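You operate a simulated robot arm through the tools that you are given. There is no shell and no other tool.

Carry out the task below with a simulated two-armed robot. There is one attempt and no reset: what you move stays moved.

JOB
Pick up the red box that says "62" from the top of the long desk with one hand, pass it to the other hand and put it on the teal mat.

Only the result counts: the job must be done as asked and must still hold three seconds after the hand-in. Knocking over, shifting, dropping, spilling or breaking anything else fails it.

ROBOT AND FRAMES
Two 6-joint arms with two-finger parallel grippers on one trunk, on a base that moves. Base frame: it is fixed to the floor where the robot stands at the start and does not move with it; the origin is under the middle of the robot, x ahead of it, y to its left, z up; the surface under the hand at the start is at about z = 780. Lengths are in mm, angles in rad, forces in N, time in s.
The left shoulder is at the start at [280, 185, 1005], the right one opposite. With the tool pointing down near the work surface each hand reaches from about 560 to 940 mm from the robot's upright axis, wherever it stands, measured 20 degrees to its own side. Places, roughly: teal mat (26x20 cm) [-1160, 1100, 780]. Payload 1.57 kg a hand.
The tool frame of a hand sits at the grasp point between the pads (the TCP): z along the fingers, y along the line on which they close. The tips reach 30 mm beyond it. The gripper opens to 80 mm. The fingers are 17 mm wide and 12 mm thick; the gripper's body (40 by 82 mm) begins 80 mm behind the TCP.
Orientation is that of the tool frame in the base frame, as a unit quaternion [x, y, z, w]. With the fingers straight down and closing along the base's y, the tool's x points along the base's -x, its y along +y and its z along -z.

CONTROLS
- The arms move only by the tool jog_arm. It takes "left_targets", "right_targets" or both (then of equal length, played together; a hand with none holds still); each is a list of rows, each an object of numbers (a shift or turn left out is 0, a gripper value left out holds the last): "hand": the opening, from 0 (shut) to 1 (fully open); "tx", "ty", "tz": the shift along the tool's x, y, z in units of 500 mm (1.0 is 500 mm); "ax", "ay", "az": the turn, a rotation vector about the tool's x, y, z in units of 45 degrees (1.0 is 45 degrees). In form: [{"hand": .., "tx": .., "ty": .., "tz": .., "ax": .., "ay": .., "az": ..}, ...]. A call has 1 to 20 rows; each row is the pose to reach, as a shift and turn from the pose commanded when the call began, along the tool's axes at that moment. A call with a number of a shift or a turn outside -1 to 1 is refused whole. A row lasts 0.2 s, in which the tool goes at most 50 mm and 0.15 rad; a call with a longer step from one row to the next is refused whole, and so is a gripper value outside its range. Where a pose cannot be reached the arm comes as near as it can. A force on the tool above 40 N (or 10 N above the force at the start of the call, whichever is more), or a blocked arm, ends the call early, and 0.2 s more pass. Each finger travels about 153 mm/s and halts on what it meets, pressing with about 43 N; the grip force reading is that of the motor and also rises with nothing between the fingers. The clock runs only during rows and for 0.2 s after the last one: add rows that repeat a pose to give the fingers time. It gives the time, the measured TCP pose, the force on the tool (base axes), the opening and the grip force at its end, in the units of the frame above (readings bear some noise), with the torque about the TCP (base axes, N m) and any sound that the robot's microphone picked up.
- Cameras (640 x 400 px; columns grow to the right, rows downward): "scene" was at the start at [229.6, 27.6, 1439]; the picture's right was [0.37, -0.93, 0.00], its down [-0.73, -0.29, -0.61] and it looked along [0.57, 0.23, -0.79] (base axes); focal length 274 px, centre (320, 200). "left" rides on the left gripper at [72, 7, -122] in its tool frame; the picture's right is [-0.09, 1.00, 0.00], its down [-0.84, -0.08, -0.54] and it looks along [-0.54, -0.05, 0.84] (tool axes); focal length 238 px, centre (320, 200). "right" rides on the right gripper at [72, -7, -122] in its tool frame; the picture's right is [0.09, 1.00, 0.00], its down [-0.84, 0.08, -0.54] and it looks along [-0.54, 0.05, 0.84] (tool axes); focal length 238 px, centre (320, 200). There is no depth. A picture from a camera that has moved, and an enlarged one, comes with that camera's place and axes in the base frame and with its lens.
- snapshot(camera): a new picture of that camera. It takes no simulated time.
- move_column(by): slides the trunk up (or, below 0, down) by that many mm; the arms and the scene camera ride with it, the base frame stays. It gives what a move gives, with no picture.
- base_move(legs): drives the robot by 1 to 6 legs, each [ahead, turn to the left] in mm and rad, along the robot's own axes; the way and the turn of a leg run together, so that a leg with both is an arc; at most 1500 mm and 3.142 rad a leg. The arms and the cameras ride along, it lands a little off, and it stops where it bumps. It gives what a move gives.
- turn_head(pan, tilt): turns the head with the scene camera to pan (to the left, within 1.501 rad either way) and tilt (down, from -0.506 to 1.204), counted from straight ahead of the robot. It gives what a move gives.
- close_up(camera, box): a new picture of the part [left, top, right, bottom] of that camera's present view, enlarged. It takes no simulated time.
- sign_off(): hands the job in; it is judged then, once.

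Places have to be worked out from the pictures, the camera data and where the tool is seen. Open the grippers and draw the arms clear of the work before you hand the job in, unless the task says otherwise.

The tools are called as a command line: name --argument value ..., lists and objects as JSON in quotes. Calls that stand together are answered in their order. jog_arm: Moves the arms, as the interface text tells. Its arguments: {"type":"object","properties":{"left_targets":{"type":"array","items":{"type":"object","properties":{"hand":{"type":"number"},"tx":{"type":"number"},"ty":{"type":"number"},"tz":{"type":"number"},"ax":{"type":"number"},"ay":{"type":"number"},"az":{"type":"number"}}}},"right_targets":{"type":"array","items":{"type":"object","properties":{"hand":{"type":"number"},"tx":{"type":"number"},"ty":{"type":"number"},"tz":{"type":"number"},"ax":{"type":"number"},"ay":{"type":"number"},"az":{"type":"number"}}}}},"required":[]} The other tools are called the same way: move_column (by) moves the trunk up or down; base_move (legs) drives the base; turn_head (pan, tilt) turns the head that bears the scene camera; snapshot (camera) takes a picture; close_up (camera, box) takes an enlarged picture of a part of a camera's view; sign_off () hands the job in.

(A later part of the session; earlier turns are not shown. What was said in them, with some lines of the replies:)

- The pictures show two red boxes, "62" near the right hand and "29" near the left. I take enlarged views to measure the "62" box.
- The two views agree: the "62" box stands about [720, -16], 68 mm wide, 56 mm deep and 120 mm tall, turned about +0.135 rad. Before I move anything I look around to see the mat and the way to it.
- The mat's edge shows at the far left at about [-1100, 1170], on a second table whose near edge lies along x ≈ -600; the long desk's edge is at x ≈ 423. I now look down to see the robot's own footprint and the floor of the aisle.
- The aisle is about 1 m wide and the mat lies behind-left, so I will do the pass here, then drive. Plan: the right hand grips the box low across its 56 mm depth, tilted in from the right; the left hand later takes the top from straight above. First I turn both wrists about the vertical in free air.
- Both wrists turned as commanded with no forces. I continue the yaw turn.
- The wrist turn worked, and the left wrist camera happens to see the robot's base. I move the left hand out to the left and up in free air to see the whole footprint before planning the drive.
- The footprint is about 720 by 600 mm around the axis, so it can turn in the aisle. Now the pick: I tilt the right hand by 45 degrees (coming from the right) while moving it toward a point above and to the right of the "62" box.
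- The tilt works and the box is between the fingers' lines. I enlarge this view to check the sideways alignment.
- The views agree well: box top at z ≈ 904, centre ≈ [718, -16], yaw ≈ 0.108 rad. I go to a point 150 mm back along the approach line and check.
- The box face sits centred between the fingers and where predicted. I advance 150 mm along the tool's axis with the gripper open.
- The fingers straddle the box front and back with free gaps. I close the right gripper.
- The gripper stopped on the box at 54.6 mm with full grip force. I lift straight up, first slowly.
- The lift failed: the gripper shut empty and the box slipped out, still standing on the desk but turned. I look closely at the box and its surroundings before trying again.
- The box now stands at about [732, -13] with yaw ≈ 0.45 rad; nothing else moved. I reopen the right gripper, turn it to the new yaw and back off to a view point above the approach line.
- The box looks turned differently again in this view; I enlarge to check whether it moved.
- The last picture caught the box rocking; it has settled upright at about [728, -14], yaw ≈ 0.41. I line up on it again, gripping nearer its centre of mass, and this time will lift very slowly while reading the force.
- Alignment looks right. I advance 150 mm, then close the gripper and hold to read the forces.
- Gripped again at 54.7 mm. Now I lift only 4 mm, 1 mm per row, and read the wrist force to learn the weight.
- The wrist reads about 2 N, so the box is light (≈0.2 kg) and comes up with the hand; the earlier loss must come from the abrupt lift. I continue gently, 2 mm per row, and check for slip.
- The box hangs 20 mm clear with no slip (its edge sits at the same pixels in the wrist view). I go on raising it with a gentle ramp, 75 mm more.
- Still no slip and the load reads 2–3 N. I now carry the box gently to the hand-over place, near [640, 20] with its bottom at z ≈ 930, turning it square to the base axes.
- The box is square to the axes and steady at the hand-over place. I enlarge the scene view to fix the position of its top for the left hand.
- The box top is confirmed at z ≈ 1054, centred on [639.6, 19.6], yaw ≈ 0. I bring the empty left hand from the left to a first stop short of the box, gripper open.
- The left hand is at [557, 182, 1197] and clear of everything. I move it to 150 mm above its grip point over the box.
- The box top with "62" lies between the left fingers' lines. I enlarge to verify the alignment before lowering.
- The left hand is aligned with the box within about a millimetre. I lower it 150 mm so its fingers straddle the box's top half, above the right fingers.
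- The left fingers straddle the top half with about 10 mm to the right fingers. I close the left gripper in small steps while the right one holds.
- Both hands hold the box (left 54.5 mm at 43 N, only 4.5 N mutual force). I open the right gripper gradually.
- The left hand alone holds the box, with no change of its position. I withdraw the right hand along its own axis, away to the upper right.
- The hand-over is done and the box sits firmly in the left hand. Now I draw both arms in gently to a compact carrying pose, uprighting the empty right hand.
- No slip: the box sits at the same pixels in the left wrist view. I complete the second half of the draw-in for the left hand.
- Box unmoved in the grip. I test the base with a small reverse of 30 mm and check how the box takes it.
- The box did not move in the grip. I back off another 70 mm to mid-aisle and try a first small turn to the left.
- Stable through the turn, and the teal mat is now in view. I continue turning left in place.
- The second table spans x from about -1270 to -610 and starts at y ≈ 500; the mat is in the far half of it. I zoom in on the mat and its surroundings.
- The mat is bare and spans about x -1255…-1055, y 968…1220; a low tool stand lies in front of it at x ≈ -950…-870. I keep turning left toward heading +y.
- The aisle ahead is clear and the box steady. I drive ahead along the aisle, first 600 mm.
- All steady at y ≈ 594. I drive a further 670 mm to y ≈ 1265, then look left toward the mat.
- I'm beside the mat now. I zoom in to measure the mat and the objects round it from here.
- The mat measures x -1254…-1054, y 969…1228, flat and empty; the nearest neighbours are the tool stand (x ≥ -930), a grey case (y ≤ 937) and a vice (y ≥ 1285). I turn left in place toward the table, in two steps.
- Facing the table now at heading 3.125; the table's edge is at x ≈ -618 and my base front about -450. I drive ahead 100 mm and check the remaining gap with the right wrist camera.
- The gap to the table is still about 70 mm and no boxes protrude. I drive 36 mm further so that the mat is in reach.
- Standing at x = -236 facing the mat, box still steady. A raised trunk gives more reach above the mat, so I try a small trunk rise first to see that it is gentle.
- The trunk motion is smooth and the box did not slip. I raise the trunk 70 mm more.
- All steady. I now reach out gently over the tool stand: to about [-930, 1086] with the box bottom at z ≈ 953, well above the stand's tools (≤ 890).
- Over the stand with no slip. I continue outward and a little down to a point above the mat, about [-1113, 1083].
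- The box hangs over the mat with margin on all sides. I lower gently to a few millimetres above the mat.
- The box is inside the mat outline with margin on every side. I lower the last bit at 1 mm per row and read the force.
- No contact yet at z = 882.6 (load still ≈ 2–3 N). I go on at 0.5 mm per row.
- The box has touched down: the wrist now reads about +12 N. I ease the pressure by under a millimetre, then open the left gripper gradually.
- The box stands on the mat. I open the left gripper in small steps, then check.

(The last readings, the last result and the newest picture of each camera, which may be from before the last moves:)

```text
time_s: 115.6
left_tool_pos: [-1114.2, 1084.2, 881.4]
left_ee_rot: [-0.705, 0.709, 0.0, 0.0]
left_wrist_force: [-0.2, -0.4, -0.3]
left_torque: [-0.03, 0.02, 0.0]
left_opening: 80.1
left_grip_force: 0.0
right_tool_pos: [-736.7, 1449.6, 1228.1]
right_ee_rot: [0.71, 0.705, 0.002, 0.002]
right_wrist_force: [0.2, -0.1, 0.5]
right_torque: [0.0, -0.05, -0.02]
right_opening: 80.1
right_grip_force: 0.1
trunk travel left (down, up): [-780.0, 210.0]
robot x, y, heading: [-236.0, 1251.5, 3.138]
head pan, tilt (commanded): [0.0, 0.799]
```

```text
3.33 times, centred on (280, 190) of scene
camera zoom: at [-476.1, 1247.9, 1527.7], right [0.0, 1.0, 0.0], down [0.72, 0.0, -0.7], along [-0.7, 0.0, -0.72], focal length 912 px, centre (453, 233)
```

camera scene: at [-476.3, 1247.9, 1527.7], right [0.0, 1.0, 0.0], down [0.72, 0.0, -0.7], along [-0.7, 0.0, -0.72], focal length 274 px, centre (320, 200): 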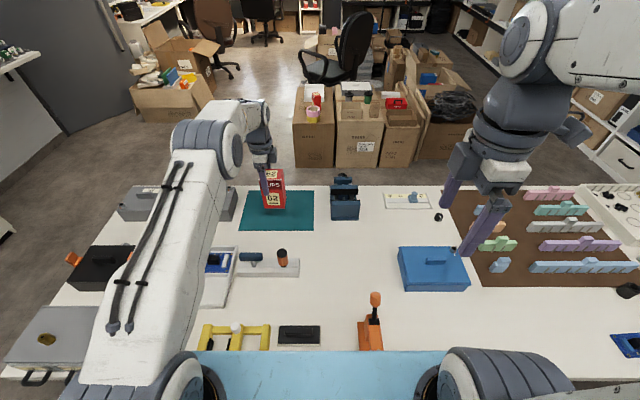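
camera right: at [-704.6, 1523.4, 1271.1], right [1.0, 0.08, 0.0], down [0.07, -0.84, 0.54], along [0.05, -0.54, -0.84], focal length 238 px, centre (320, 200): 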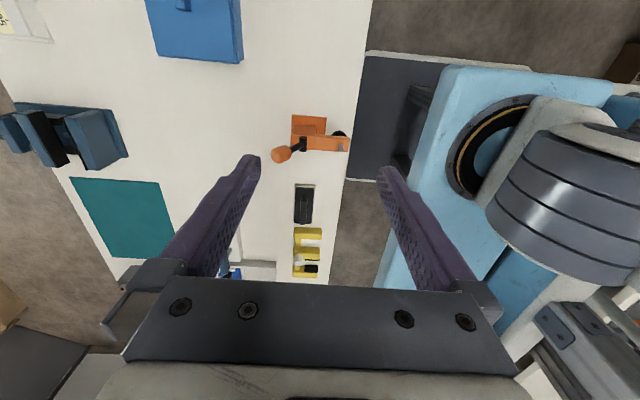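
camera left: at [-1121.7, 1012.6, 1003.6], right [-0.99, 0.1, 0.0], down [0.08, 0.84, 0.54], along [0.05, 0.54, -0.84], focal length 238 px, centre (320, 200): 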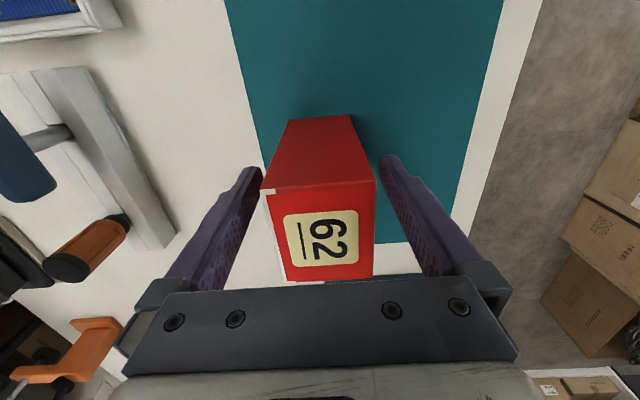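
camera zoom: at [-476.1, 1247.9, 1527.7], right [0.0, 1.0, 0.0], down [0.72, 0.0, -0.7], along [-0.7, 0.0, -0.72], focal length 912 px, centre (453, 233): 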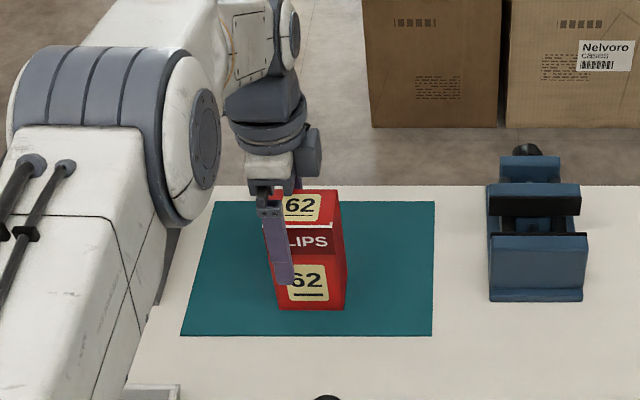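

The box stands free between the open fingers. I raise the hand straight up 75 mm, within the range it came down through.

jog_arm --left_targets '[{"hand": 1, "tz": -0.002}, {"tz": -0.006}, {"tz": -0.014}, {"tz": -0.026}, {"tz": -0.04}, {"tz": -0.056}, {"tz": -0.074}, {"tz": -0.092}, {"tz": -0.11}, {"tz": -0.126}, {"tz": -0.138}, {"tz": -0.146}, {"tz": -0.15}, {"tz": -0.15}]'

snapshot --camera "left"

close_up --camera "scene" --box '[200, 130, 360, 250]'

```text
time_s: 118.6
left_tool_pos: [-1113.9, 1084.1, 955.6]
left_ee_rot: [-0.705, 0.71, 0.0, -0.001]
left_wrist_force: [-0.2, -0.6, -0.7]
left_torque: [0.01, 0.0, -0.02]
left_opening: 80.2
left_grip_force: 0.0
right_tool_pos: [-736.2, 1449.4, 1228.8]
right_ee_rot: [0.709, 0.705, 0.002, 0.002]
right_wrist_force: [-1.2, 0.1, 0.0]
right_torque: [-0.01, 0.02, 0.03]
right_opening: 80.4
right_grip_force: 0.0
trunk travel left (down, up): [-780.0, 210.0]
robot x, y, heading: [-233.5, 1246.4, 3.14]
head pan, tilt (commanded): [0.0, 0.799]
```

```text
taken
camera left: at [-1121.5, 1011.7, 1078.7], right [-0.99, 0.1, 0.0], down [0.08, 0.84, 0.54], along [0.05, 0.54, -0.84], focal length 238 px, centre (320, 200)
```

left: 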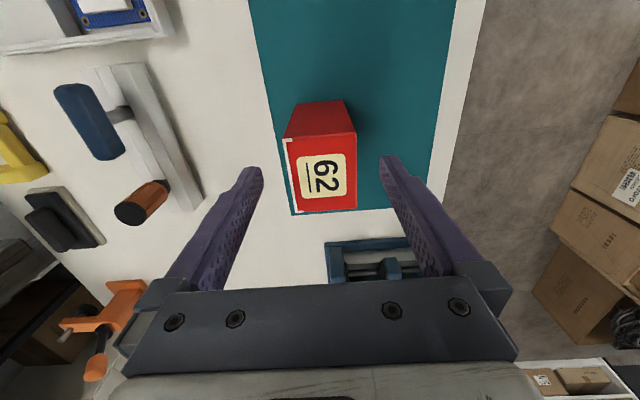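

```text
3.33 times, centred on (280, 190) of scene
camera zoom: at [-476.1, 1247.9, 1527.7], right [0.0, 1.0, 0.0], down [0.72, 0.0, -0.7], along [-0.7, 0.0, -0.72], focal length 912 px, centre (453, 233)
```

zoom: 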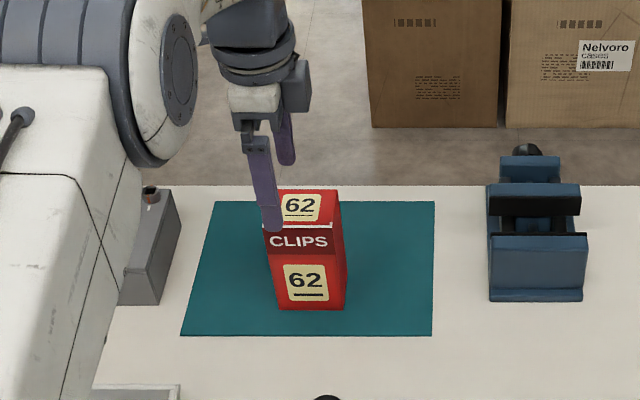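

The fingertips are about 20 mm above the box top. I lift straight up further with the trunk before drawing the arm back.

move_column --by 80

snapshot --camera "left"

```text
time_s: 119.8
left_tool_pos: [-1113.1, 1083.7, 1036.2]
left_ee_rot: [-0.705, 0.709, 0.0, 0.0]
left_wrist_force: [-0.4, 0.4, 0.6]
left_torque: [0.01, 0.0, -0.07]
left_opening: 79.9
left_grip_force: 0.0
right_tool_pos: [-735.8, 1450.5, 1309.1]
right_ee_rot: [0.71, 0.704, 0.002, 0.002]
right_wrist_force: [0.0, 0.0, 0.1]
right_torque: [0.01, 0.0, 0.01]
right_opening: 79.8
right_grip_force: 0.0
trunk travel left (down, up): [-860.0, 130.0]
robot x, y, heading: [-231.7, 1246.8, 3.144]
head pan, tilt (commanded): [0.0, 0.799]
```

```text
taken
camera left: at [-1121.7, 1011.6, 1158.5], right [-0.99, 0.1, 0.0], down [0.08, 0.84, 0.54], along [0.05, 0.54, -0.84], focal length 238 px, centre (320, 200)
```

left: 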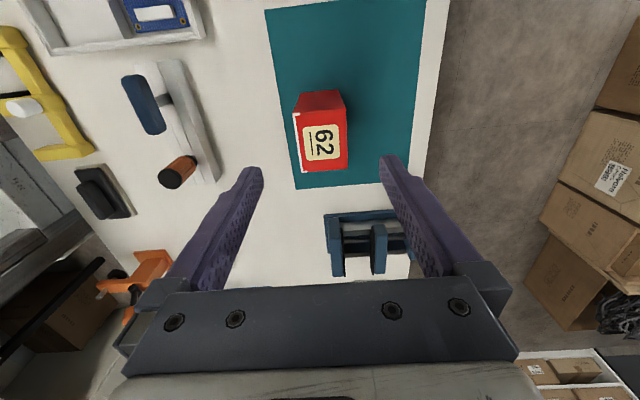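

The hand is well clear above the box. I draw the left arm back and up toward the robot.

jog_arm --left_targets '[{"hand": 1, "tz": -0.02}, {"ty": -0.01, "tz": -0.05}, {"ty": -0.03, "tz": -0.08}, {"ty": -0.07, "tz": -0.1}, {"ty": -0.12, "tz": -0.12}, {"ty": -0.18, "tz": -0.14}, {"ty": -0.25, "tz": -0.16}, {"ty": -0.32, "tz": -0.17}, {"ty": -0.39, "tz": -0.18}, {"ty": -0.46, "tz": -0.19}, {"ty": -0.53, "tz": -0.2}, {"ty": -0.59, "tz": -0.2}, {"ty": -0.64, "tz": -0.2}, {"ty": -0.68, "tz": -0.2}, {"ty": -0.7, "tz": -0.2}, {"ty": -0.7, "tz": -0.2}]'

turn_head --pan 0.1 --tilt 0.75

snapshot --camera "scene"

snapshot --camera "left"

```text
time_s: 123.2
left_tool_pos: [-763.8, 1081.1, 1138.3]
left_ee_rot: [-0.704, 0.711, 0.001, -0.001]
left_wrist_force: [0.4, -0.4, 0.7]
left_torque: [-0.02, 0.02, 0.01]
left_opening: 80.3
left_grip_force: 0.2
right_tool_pos: [-735.1, 1450.7, 1308.7]
right_ee_rot: [0.71, 0.705, 0.002, 0.002]
right_wrist_force: [-0.7, -1.0, -0.7]
right_torque: [0.02, -0.01, 0.02]
right_opening: 80.0
right_grip_force: 0.2
trunk travel left (down, up): [-860.0, 130.0]
robot x, y, heading: [-238.4, 1247.7, 3.141]
head pan, tilt (commanded): [0.0, 0.799]
```

```text
time_s: 123.8
left_tool_pos: [-763.3, 1081.2, 1137.2]
left_ee_rot: [-0.705, 0.709, 0.0, 0.0]
left_wrist_force: [0.2, 0.0, 0.0]
left_torque: [0.01, -0.02, 0.0]
left_opening: 80.3
left_grip_force: 0.0
right_tool_pos: [-735.1, 1450.4, 1307.9]
right_ee_rot: [0.71, 0.704, 0.002, 0.001]
right_wrist_force: [-0.4, -0.1, 0.8]
right_torque: [0.01, -0.03, -0.01]
right_opening: 80.1
right_grip_force: 0.1
trunk travel left (down, up): [-860.0, 130.0]
robot x, y, heading: [-233.7, 1248.5, 3.135]
head pan, tilt (commanded): [0.099, 0.75]
```

```text
taken
camera scene: at [-477.9, 1239.7, 1611.7], right [-0.1, 1.0, 0.0], down [0.68, 0.07, -0.73], along [-0.73, -0.07, -0.68], focal length 274 px, centre (320, 200)
```

scene: 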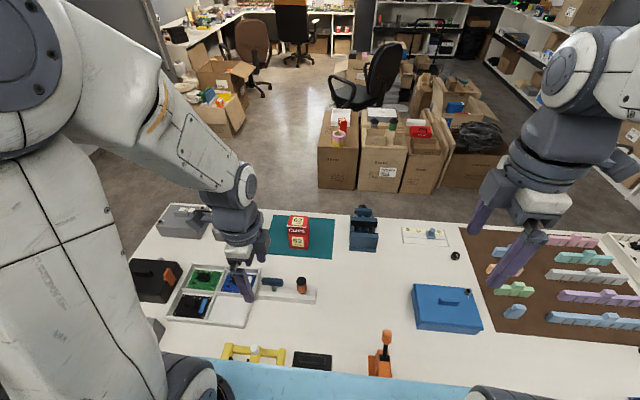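

```text
taken
camera left: at [-771.9, 1008.5, 1260.1], right [-0.99, 0.1, 0.0], down [0.08, 0.84, 0.54], along [0.05, 0.54, -0.84], focal length 238 px, centre (320, 200)
```

left: 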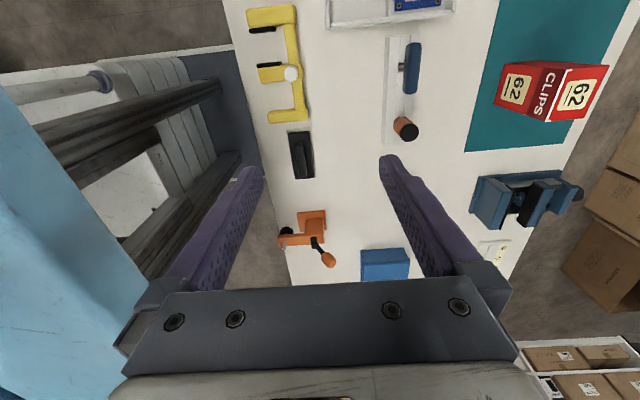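

The box stands on the mat and both hands are open and clear. A last enlarged look to confirm.

close_up --camera "scene" --box '[230, 180, 400, 320]'

close_up --camera "left" --box '[440, 0, 640, 170]'

```text
2.86 times, centred on (315, 250) of scene
camera zoom: at [-477.9, 1239.7, 1611.7], right [-0.1, 1.0, 0.0], down [0.68, 0.07, -0.73], along [-0.73, -0.07, -0.68], focal length 781 px, centre (334, 57)
```

zoom: 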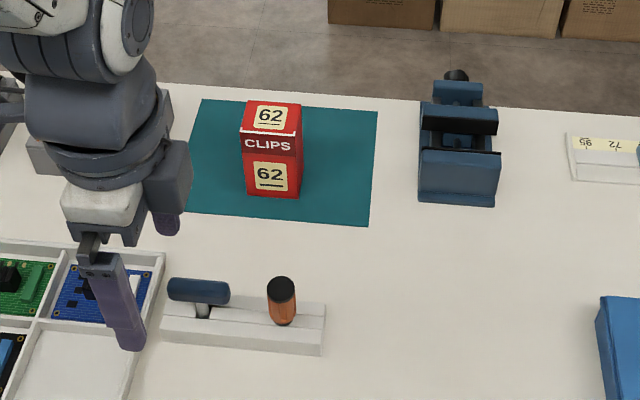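

```text
2.35 times, centred on (540, 85) of left
camera zoom: at [-771.9, 1008.5, 1260.1], right [-0.99, 0.1, 0.0], down [0.08, 0.84, 0.54], along [0.05, 0.54, -0.84], focal length 561 px, centre (-198, 471)
```

zoom: 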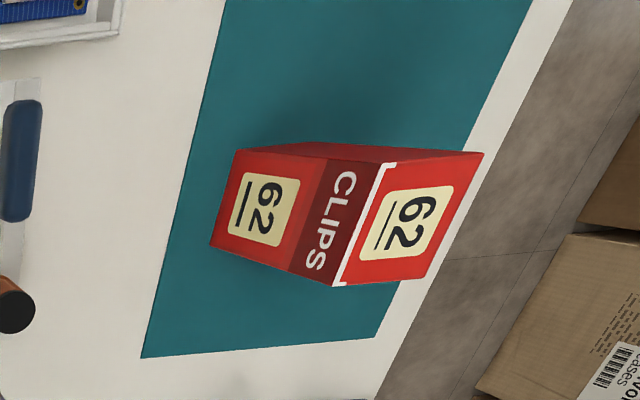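

The "62" box stands upright, fully inside the teal mat. Nothing around it has moved, and both grippers are open and clear, so I hand the job in.

sign_off

```text
The job is handed in.
```

The red "62" box is standing upright on the teal mat, fully inside its edges. I have handed the job in.

- **Pick-up:** The right hand took the box from the long desk. On the first try it slipped out of the grip. It stayed standing and turned a little on the desk, and nothing else moved. The second, slower lift held.
- **Pass:** The right hand passed the box to the left hand above the desk, and the right hand then let go.
- **Placing:** I drove round to the second table, and the left hand set the box down on the mat.
- **Finish:** In the last pictures nothing around the mat had moved. Both grippers are open and both arms are drawn back clear of the box.
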